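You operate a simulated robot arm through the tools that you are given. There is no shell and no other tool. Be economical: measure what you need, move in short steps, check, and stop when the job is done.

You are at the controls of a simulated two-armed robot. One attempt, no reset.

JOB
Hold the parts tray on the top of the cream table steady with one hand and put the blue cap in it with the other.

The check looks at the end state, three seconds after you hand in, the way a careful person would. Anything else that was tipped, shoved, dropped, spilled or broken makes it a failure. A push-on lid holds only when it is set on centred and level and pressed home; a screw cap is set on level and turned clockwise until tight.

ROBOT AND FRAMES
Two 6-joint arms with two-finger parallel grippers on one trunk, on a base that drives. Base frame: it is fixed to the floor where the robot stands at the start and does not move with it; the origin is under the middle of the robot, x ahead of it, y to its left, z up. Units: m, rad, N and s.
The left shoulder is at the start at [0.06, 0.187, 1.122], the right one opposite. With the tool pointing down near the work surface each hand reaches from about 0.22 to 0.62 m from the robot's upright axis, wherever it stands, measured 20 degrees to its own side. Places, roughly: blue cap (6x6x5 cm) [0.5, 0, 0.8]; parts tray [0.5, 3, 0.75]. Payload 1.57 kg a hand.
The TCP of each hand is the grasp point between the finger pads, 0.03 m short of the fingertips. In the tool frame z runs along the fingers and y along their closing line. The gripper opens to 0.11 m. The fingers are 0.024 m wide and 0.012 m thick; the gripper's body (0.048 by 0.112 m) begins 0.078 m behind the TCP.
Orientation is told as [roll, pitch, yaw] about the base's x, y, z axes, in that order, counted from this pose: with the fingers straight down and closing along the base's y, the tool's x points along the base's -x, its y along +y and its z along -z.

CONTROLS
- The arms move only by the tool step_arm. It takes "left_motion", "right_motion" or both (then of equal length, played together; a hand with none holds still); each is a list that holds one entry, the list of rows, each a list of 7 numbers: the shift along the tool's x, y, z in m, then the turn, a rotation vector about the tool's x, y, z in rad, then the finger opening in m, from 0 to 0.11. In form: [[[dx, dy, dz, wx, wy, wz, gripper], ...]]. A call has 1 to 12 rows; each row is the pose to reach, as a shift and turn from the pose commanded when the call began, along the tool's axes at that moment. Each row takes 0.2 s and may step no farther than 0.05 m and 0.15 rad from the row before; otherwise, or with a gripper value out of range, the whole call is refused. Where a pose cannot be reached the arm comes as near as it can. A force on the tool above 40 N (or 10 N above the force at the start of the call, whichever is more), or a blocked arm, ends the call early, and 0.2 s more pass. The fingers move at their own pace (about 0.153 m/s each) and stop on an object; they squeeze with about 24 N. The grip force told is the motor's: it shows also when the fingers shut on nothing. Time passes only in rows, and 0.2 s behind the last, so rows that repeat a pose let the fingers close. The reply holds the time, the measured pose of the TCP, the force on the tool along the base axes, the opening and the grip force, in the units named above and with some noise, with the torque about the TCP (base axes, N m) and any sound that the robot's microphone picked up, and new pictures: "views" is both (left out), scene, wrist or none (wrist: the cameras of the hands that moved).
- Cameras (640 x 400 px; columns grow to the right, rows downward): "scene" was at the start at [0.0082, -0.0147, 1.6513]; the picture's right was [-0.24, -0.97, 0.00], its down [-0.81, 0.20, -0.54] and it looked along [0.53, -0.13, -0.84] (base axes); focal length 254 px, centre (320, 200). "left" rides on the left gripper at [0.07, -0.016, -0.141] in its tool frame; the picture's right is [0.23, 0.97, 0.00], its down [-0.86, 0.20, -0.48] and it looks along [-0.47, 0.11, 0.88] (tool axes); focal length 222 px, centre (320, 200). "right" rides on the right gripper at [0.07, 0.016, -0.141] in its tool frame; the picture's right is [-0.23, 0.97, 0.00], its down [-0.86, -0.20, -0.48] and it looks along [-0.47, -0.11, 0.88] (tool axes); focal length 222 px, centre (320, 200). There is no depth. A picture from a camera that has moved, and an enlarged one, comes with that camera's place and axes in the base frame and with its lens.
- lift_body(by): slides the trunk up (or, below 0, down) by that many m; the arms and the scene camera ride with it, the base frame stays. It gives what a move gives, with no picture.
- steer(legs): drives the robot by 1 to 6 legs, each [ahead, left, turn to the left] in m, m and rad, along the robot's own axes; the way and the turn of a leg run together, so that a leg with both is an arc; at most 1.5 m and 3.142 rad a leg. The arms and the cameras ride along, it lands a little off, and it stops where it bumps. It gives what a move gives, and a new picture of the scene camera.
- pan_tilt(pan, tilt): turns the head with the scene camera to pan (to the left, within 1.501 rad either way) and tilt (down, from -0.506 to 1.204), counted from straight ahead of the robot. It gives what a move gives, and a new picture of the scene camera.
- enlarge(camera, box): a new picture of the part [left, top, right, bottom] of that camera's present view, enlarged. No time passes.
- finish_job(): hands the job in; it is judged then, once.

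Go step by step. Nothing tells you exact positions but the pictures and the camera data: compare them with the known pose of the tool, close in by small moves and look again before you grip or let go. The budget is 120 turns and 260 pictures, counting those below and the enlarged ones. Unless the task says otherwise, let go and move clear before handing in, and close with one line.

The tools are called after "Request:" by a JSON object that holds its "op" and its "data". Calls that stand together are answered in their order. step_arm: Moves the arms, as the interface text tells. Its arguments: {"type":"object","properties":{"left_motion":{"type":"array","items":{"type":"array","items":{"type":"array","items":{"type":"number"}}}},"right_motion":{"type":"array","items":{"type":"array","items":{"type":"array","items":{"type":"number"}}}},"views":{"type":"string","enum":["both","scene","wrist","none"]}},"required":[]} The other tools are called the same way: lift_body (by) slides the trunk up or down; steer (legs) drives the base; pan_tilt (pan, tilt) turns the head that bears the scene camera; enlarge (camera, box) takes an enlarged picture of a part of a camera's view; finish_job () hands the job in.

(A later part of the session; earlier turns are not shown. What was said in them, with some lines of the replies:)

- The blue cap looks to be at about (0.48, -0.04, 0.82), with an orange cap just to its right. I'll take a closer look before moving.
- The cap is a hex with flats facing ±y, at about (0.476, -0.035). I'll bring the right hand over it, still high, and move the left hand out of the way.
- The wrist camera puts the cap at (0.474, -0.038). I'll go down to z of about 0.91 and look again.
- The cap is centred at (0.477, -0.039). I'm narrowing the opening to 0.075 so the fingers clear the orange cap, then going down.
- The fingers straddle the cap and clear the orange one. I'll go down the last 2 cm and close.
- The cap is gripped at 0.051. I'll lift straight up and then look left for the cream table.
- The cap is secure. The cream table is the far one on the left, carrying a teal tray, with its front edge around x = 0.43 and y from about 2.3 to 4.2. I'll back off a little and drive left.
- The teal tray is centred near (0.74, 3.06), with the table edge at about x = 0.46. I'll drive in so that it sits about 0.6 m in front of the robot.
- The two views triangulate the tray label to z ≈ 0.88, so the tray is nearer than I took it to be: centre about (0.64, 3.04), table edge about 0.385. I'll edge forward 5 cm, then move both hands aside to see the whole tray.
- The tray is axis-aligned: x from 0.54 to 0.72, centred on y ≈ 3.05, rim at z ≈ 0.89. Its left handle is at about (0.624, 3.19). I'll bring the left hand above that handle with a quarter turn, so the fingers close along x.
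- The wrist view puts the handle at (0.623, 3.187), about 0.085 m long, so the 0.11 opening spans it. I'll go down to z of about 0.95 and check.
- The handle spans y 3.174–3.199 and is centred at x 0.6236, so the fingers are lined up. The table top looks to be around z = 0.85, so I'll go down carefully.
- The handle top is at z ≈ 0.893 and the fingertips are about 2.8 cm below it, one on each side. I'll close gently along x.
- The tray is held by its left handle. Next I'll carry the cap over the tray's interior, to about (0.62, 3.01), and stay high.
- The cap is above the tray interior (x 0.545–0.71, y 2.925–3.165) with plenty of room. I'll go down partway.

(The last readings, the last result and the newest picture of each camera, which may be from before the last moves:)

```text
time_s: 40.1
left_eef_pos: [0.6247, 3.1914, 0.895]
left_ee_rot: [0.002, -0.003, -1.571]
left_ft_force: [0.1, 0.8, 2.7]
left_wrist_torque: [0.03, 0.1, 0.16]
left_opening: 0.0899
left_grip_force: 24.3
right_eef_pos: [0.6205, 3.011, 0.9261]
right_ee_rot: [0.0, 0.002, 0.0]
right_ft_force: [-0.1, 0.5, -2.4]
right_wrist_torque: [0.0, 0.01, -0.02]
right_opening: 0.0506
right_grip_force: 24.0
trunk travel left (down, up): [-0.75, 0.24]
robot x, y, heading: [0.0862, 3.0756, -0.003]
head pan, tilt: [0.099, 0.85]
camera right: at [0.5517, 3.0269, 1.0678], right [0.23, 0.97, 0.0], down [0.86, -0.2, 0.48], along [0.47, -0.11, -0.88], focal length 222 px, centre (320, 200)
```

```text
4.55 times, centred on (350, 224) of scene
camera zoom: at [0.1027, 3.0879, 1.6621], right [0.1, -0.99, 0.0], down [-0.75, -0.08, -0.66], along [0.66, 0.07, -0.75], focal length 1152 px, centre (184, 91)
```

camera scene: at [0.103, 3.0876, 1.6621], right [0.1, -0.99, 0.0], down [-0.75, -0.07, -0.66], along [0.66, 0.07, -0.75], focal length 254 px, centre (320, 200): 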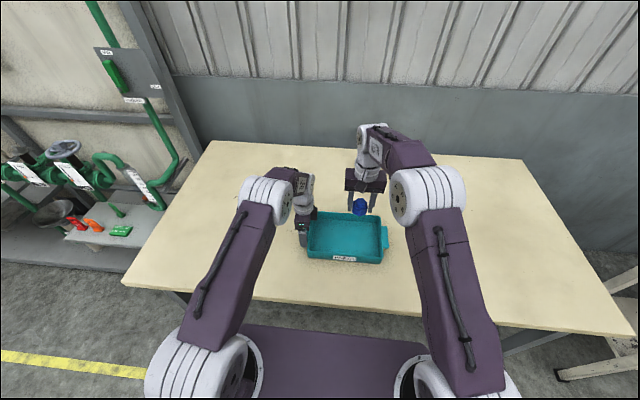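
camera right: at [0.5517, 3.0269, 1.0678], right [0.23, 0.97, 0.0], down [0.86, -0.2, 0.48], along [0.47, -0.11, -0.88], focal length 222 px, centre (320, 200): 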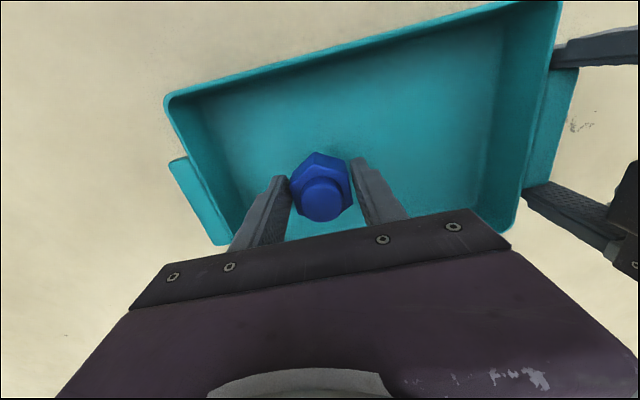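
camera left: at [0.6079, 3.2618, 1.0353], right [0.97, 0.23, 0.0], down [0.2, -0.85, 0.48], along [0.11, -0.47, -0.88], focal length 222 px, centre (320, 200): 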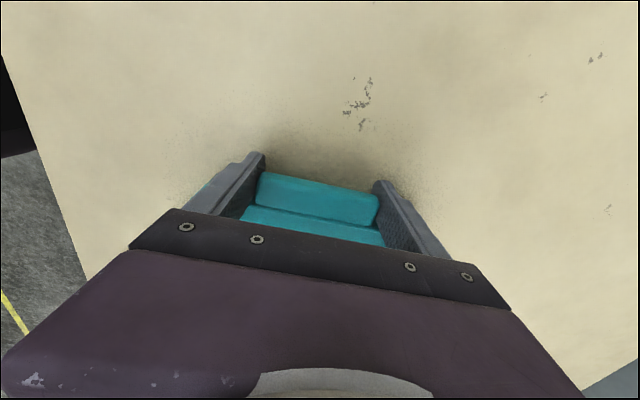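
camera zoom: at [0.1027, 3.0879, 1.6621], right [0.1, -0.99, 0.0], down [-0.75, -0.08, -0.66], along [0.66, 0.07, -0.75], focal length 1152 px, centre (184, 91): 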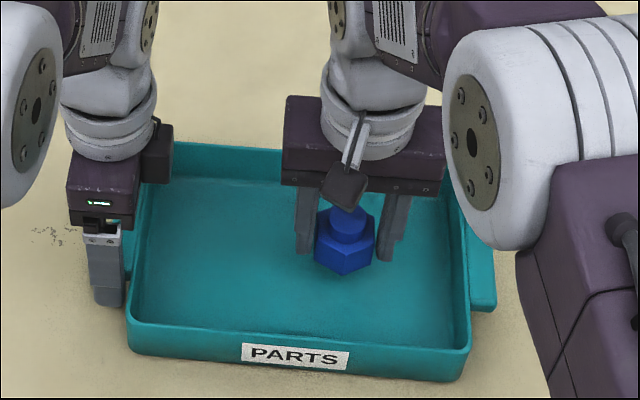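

It's well inside the walls. I'll lower in small steps and watch for contact force.

Request:
{"op": "step_arm", "data": {"right_motion": [[[0, 0, 0.008, 0, 0, 0, 0.04], [0, 0, 0.016, 0, 0, 0, 0.04], [0, 0, 0.021, 0, 0, 0, 0.04], [0, 0, 0.025, 0, 0, 0, 0.04], [0, 0, 0.028, 0, 0, 0, 0.04], [0, 0, 0.031, 0, 0, 0, 0.04]]], "views": "wrist"}}

Request:
{"op": "enlarge", "data": {"camera": "scene", "box": [280, 180, 420, 268]}}

```text
time_s: 41.5
left_eef_pos: [0.6255, 3.1912, 0.8941]
left_ee_rot: [0.001, -0.003, -1.573]
left_ft_force: [-0.3, 0.2, 1.6]
left_wrist_torque: [-0.05, 0.06, 0.11]
left_opening: 0.0898
left_grip_force: 23.7
right_eef_pos: [0.6194, 3.0126, 0.8954]
right_ee_rot: [0.0, 0.0, -0.001]
right_ft_force: [0.4, 0.2, -2.2]
right_wrist_torque: [0.03, 0.02, 0.01]
right_opening: 0.0508
right_grip_force: 24.4
trunk travel left (down, up): [-0.75, 0.24]
robot x, y, heading: [0.081, 3.079, -0.001]
head pan, tilt: [0.099, 0.85]
camera right: at [0.5514, 3.0271, 1.0373], right [0.23, 0.97, 0.0], down [0.86, -0.2, 0.48], along [0.47, -0.11, -0.88], focal length 222 px, centre (320, 200)
```

right: 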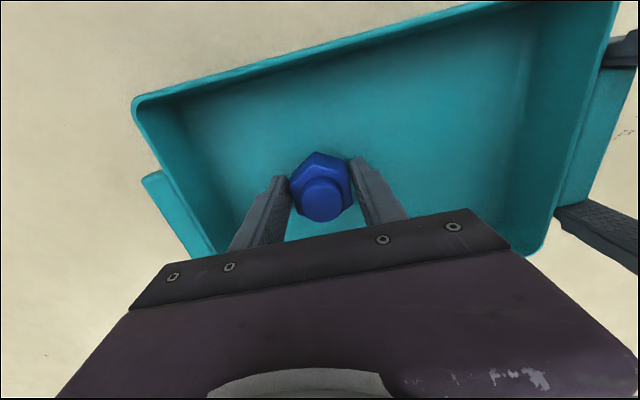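

```text
4.55 times, centred on (350, 224) of scene
camera zoom: at [0.1028, 3.0879, 1.6621], right [0.1, -0.99, 0.0], down [-0.75, -0.08, -0.66], along [0.66, 0.07, -0.75], focal length 1152 px, centre (184, 91)
```

zoom: 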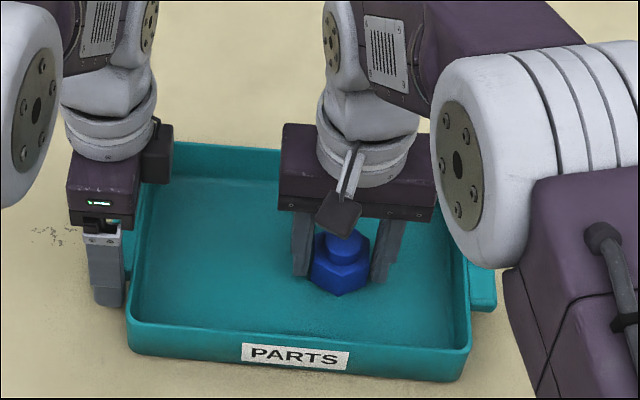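

No contact yet, so I'll keep lowering about 2 mm per row.

Request:
{"op": "step_arm", "data": {"right_motion": [[[0, 0, 0.002, 0, 0, 0, 0.04], [0, 0, 0.004, 0, 0, 0, 0.04], [0, 0, 0.006, 0, 0, 0, 0.04], [0, 0, 0.008, 0, 0, 0, 0.04], [0, 0, 0.01, 0, 0, 0, 0.04], [0, 0, 0.012, 0, 0, 0, 0.04]]], "views": "none"}}

```text
time_s: 42.9
left_eef_pos: [0.6231, 3.1918, 0.8945]
left_ee_rot: [0.002, -0.001, -1.57]
left_ft_force: [1.4, 3.3, -5.4]
left_wrist_torque: [-0.16, -0.1, 1.06]
left_opening: 0.0901
left_grip_force: 24.1
right_eef_pos: [0.6204, 3.0107, 0.886]
right_ee_rot: [-0.002, -0.005, 0.001]
right_ft_force: [1.0, -5.2, 24.1]
right_wrist_torque: [-0.19, -0.19, -0.02]
right_opening: 0.0512
right_grip_force: 23.7
trunk travel left (down, up): [-0.75, 0.24]
robot x, y, heading: [0.0859, 3.0754, -0.003]
head pan, tilt: [0.099, 0.85]
```

The cap is touching the floor of the tray, at about 24 N. I'll back off slightly to take the load off, then open gently.

Request:
{"op": "step_arm", "data": {"right_motion": [[[0, 0, -0.002, 0, 0, 0, 0.04], [0, 0, -0.003, 0, 0, 0, 0.04], [0, 0, -0.003, 0, 0, 0, 0.053], [0, 0, -0.003, 0, 0, 0, 0.06], [0, 0, -0.003, 0, 0, 0, 0.075], [0, 0, -0.003, 0, 0, 0, 0.075]]], "views": "wrist"}}

Request:
{"op": "enlarge", "data": {"camera": "scene", "box": [280, 180, 420, 268]}}

```text
time_s: 44.3
left_eef_pos: [0.6244, 3.1919, 0.8937]
left_ee_rot: [0.002, -0.002, -1.571]
left_ft_force: [-1.4, 1.0, 1.8]
left_wrist_torque: [0.19, 0.29, -0.41]
left_opening: 0.0898
left_grip_force: 24.2
right_eef_pos: [0.6192, 3.0116, 0.8867]
right_ee_rot: [-0.001, 0.001, 0.0]
right_ft_force: [0.9, 0.6, 0.0]
right_wrist_torque: [-0.02, 0.06, 0.0]
right_opening: 0.0749
right_grip_force: 0.2
trunk travel left (down, up): [-0.75, 0.24]
robot x, y, heading: [0.0815, 3.0803, 0.002]
head pan, tilt: [0.099, 0.85]
camera right: at [0.5512, 3.0272, 1.0283], right [0.23, 0.97, 0.0], down [0.86, -0.2, 0.48], along [0.47, -0.11, -0.88], focal length 222 px, centre (320, 200)
```

right: 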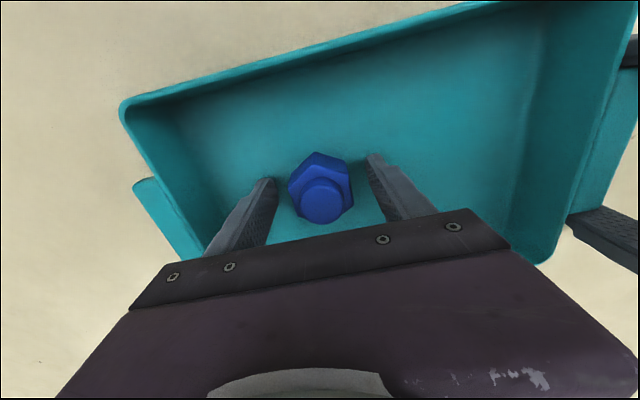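

```text
4.55 times, centred on (350, 224) of scene
camera zoom: at [0.1025, 3.088, 1.6621], right [0.1, -0.99, 0.0], down [-0.75, -0.08, -0.66], along [0.66, 0.07, -0.75], focal length 1152 px, centre (184, 91)
```

zoom: 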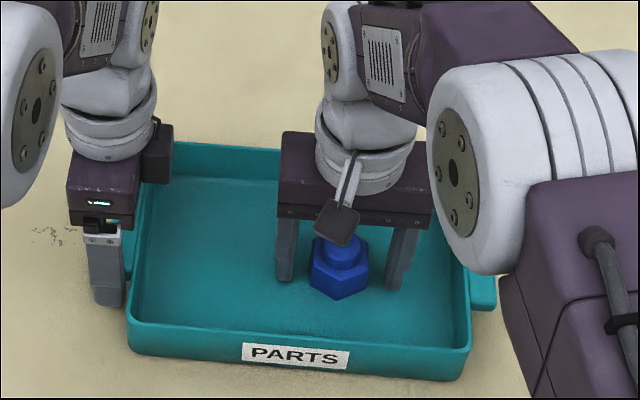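

The cap is standing upright in the tray. I'll raise the right hand straight up and away while the left hand keeps hold of the tray.

Request:
{"op": "step_arm", "data": {"right_motion": [[[0, 0, -0.03, 0, 0, 0, 0.075], [0, 0, -0.08, 0, 0, 0, 0.075], [0, 0, -0.13, 0, 0, 0, 0.075], [0, 0, -0.18, 0, 0, 0, 0.075], [0.04, -0.03, -0.18, 0, 0, 0, 0.075], [0.08, -0.06, -0.18, 0, 0, 0, 0.075], [0.12, -0.09, -0.18, 0, 0, 0, 0.075], [0.15, -0.12, -0.18, 0, 0, 0, 0.075], [0.15, -0.16, -0.18, 0, 0, 0, 0.075]]], "views": "scene"}}

Request:
{"op": "step_arm", "data": {"left_motion": [[[0, 0, 0, 0, 0, 0, 0.092], [0, 0, 0, 0, 0, 0, 0.098], [0, 0, 0, 0, 0, 0, 0.11], [0, 0, 0, 0, 0, 0, 0.11]]], "views": "wrist"}}

```text
time_s: 46.3
left_eef_pos: [0.6235, 3.1906, 0.8958]
left_ee_rot: [0.002, 0.001, -1.57]
left_ft_force: [0.3, 0.2, 1.4]
left_wrist_torque: [0.67, 0.12, 0.04]
left_opening: 0.0899
left_grip_force: 23.6
right_eef_pos: [0.47, 2.8499, 1.0679]
right_ee_rot: [0.0, 0.0, 0.002]
right_ft_force: [0.5, 0.2, -0.1]
right_wrist_torque: [0.02, 0.0, -0.01]
right_opening: 0.0749
right_grip_force: 0.0
trunk travel left (down, up): [-0.75, 0.24]
robot x, y, heading: [0.0853, 3.0784, -0.004]
head pan, tilt: [0.099, 0.85]
camera scene: at [0.1026, 3.0869, 1.6621], right [0.1, -0.99, 0.0], down [-0.75, -0.07, -0.66], along [0.66, 0.07, -0.75], focal length 254 px, centre (320, 200)
```

scene: 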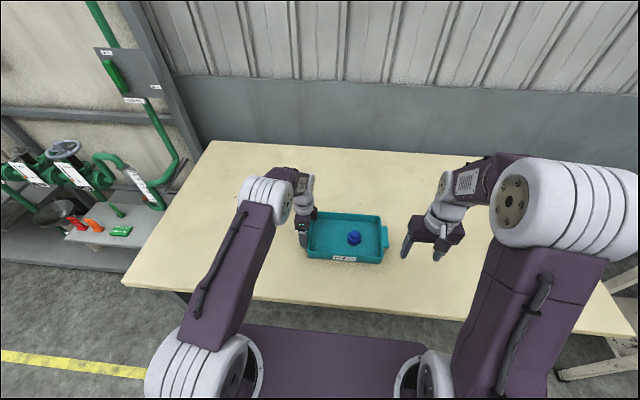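

```text
time_s: 47.3
left_eef_pos: [0.6259, 3.1914, 0.894]
left_ee_rot: [0.0, -0.002, -1.571]
left_ft_force: [-0.1, 0.6, -0.8]
left_wrist_torque: [-0.01, 0.03, -0.03]
left_opening: 0.11
left_grip_force: 0.0
right_eef_pos: [0.4707, 2.8504, 1.0656]
right_ee_rot: [0.0, 0.0, 0.001]
right_ft_force: [-0.2, 0.0, -0.3]
right_wrist_torque: [-0.04, 0.01, 0.02]
right_opening: 0.0748
right_grip_force: 0.0
trunk travel left (down, up): [-0.75, 0.24]
robot x, y, heading: [0.0881, 3.0773, 0.002]
head pan, tilt: [0.099, 0.85]
camera left: at [0.608, 3.2618, 1.0353], right [0.97, 0.23, 0.0], down [0.2, -0.85, 0.48], along [0.11, -0.47, -0.88], focal length 222 px, centre (320, 200)
```

left: 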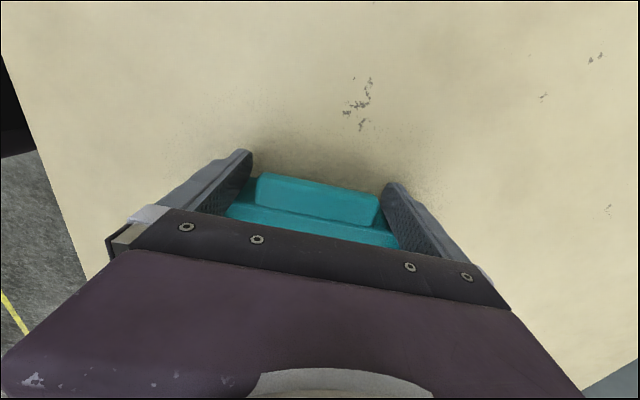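

The cap rests in the tray and the handle is free of the fingers. I'll raise the left hand clear.

Request:
{"op": "step_arm", "data": {"left_motion": [[[0, 0, -0.03, 0, 0, 0, 0.11], [0, 0, -0.07, 0, 0, 0, 0.11], [0, 0, -0.12, 0, 0, 0, 0.11], [0, 0, -0.17, 0, 0, 0, 0.11], [0.05, 0, -0.17, 0, 0, 0, 0.11], [0.1, 0, -0.17, 0, 0, 0, 0.11]]], "views": "scene"}}

Request:
{"op": "enlarge", "data": {"camera": "scene", "box": [270, 180, 430, 280]}}

```text
time_s: 48.7
left_eef_pos: [0.623, 3.293, 1.0633]
left_ee_rot: [0.002, -0.002, -1.57]
left_ft_force: [-0.2, 0.0, -1.0]
left_wrist_torque: [-0.03, 0.0, -0.01]
left_opening: 0.1098
left_grip_force: 0.0
right_eef_pos: [0.4703, 2.8516, 1.0672]
right_ee_rot: [-0.001, 0.001, 0.0]
right_ft_force: [0.0, 0.2, -0.3]
right_wrist_torque: [-0.06, 0.02, 0.02]
right_opening: 0.0748
right_grip_force: 0.1
trunk travel left (down, up): [-0.75, 0.24]
robot x, y, heading: [0.0857, 3.0798, 0.004]
head pan, tilt: [0.099, 0.85]
camera scene: at [0.1029, 3.0904, 1.6621], right [0.1, -0.99, 0.0], down [-0.75, -0.08, -0.66], along [0.66, 0.06, -0.75], focal length 254 px, centre (320, 200)
```

scene: 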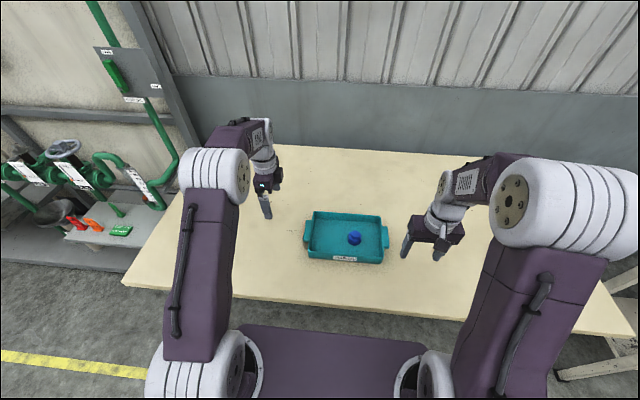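

```text
4.00 times, centred on (350, 230) of scene
camera zoom: at [0.1029, 3.0904, 1.6621], right [0.1, -0.99, 0.0], down [-0.75, -0.08, -0.66], along [0.66, 0.06, -0.75], focal length 1014 px, centre (200, 80)
```

zoom: 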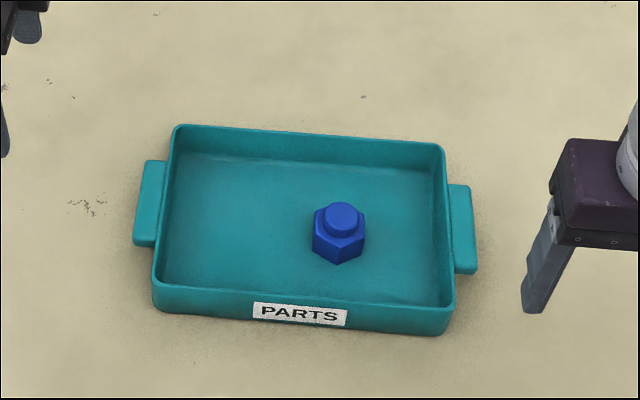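

The cap is upright in the tray, the tray is where it was, and both hands are clear, so I'm handing in.

Request:
{"op": "finish_job", "data": {}}

```text
The job is handed in.
```

The blue cap is in the parts tray on the cream table. The left hand held the tray by its handle while the right hand set the cap down, and both hands are now clear.
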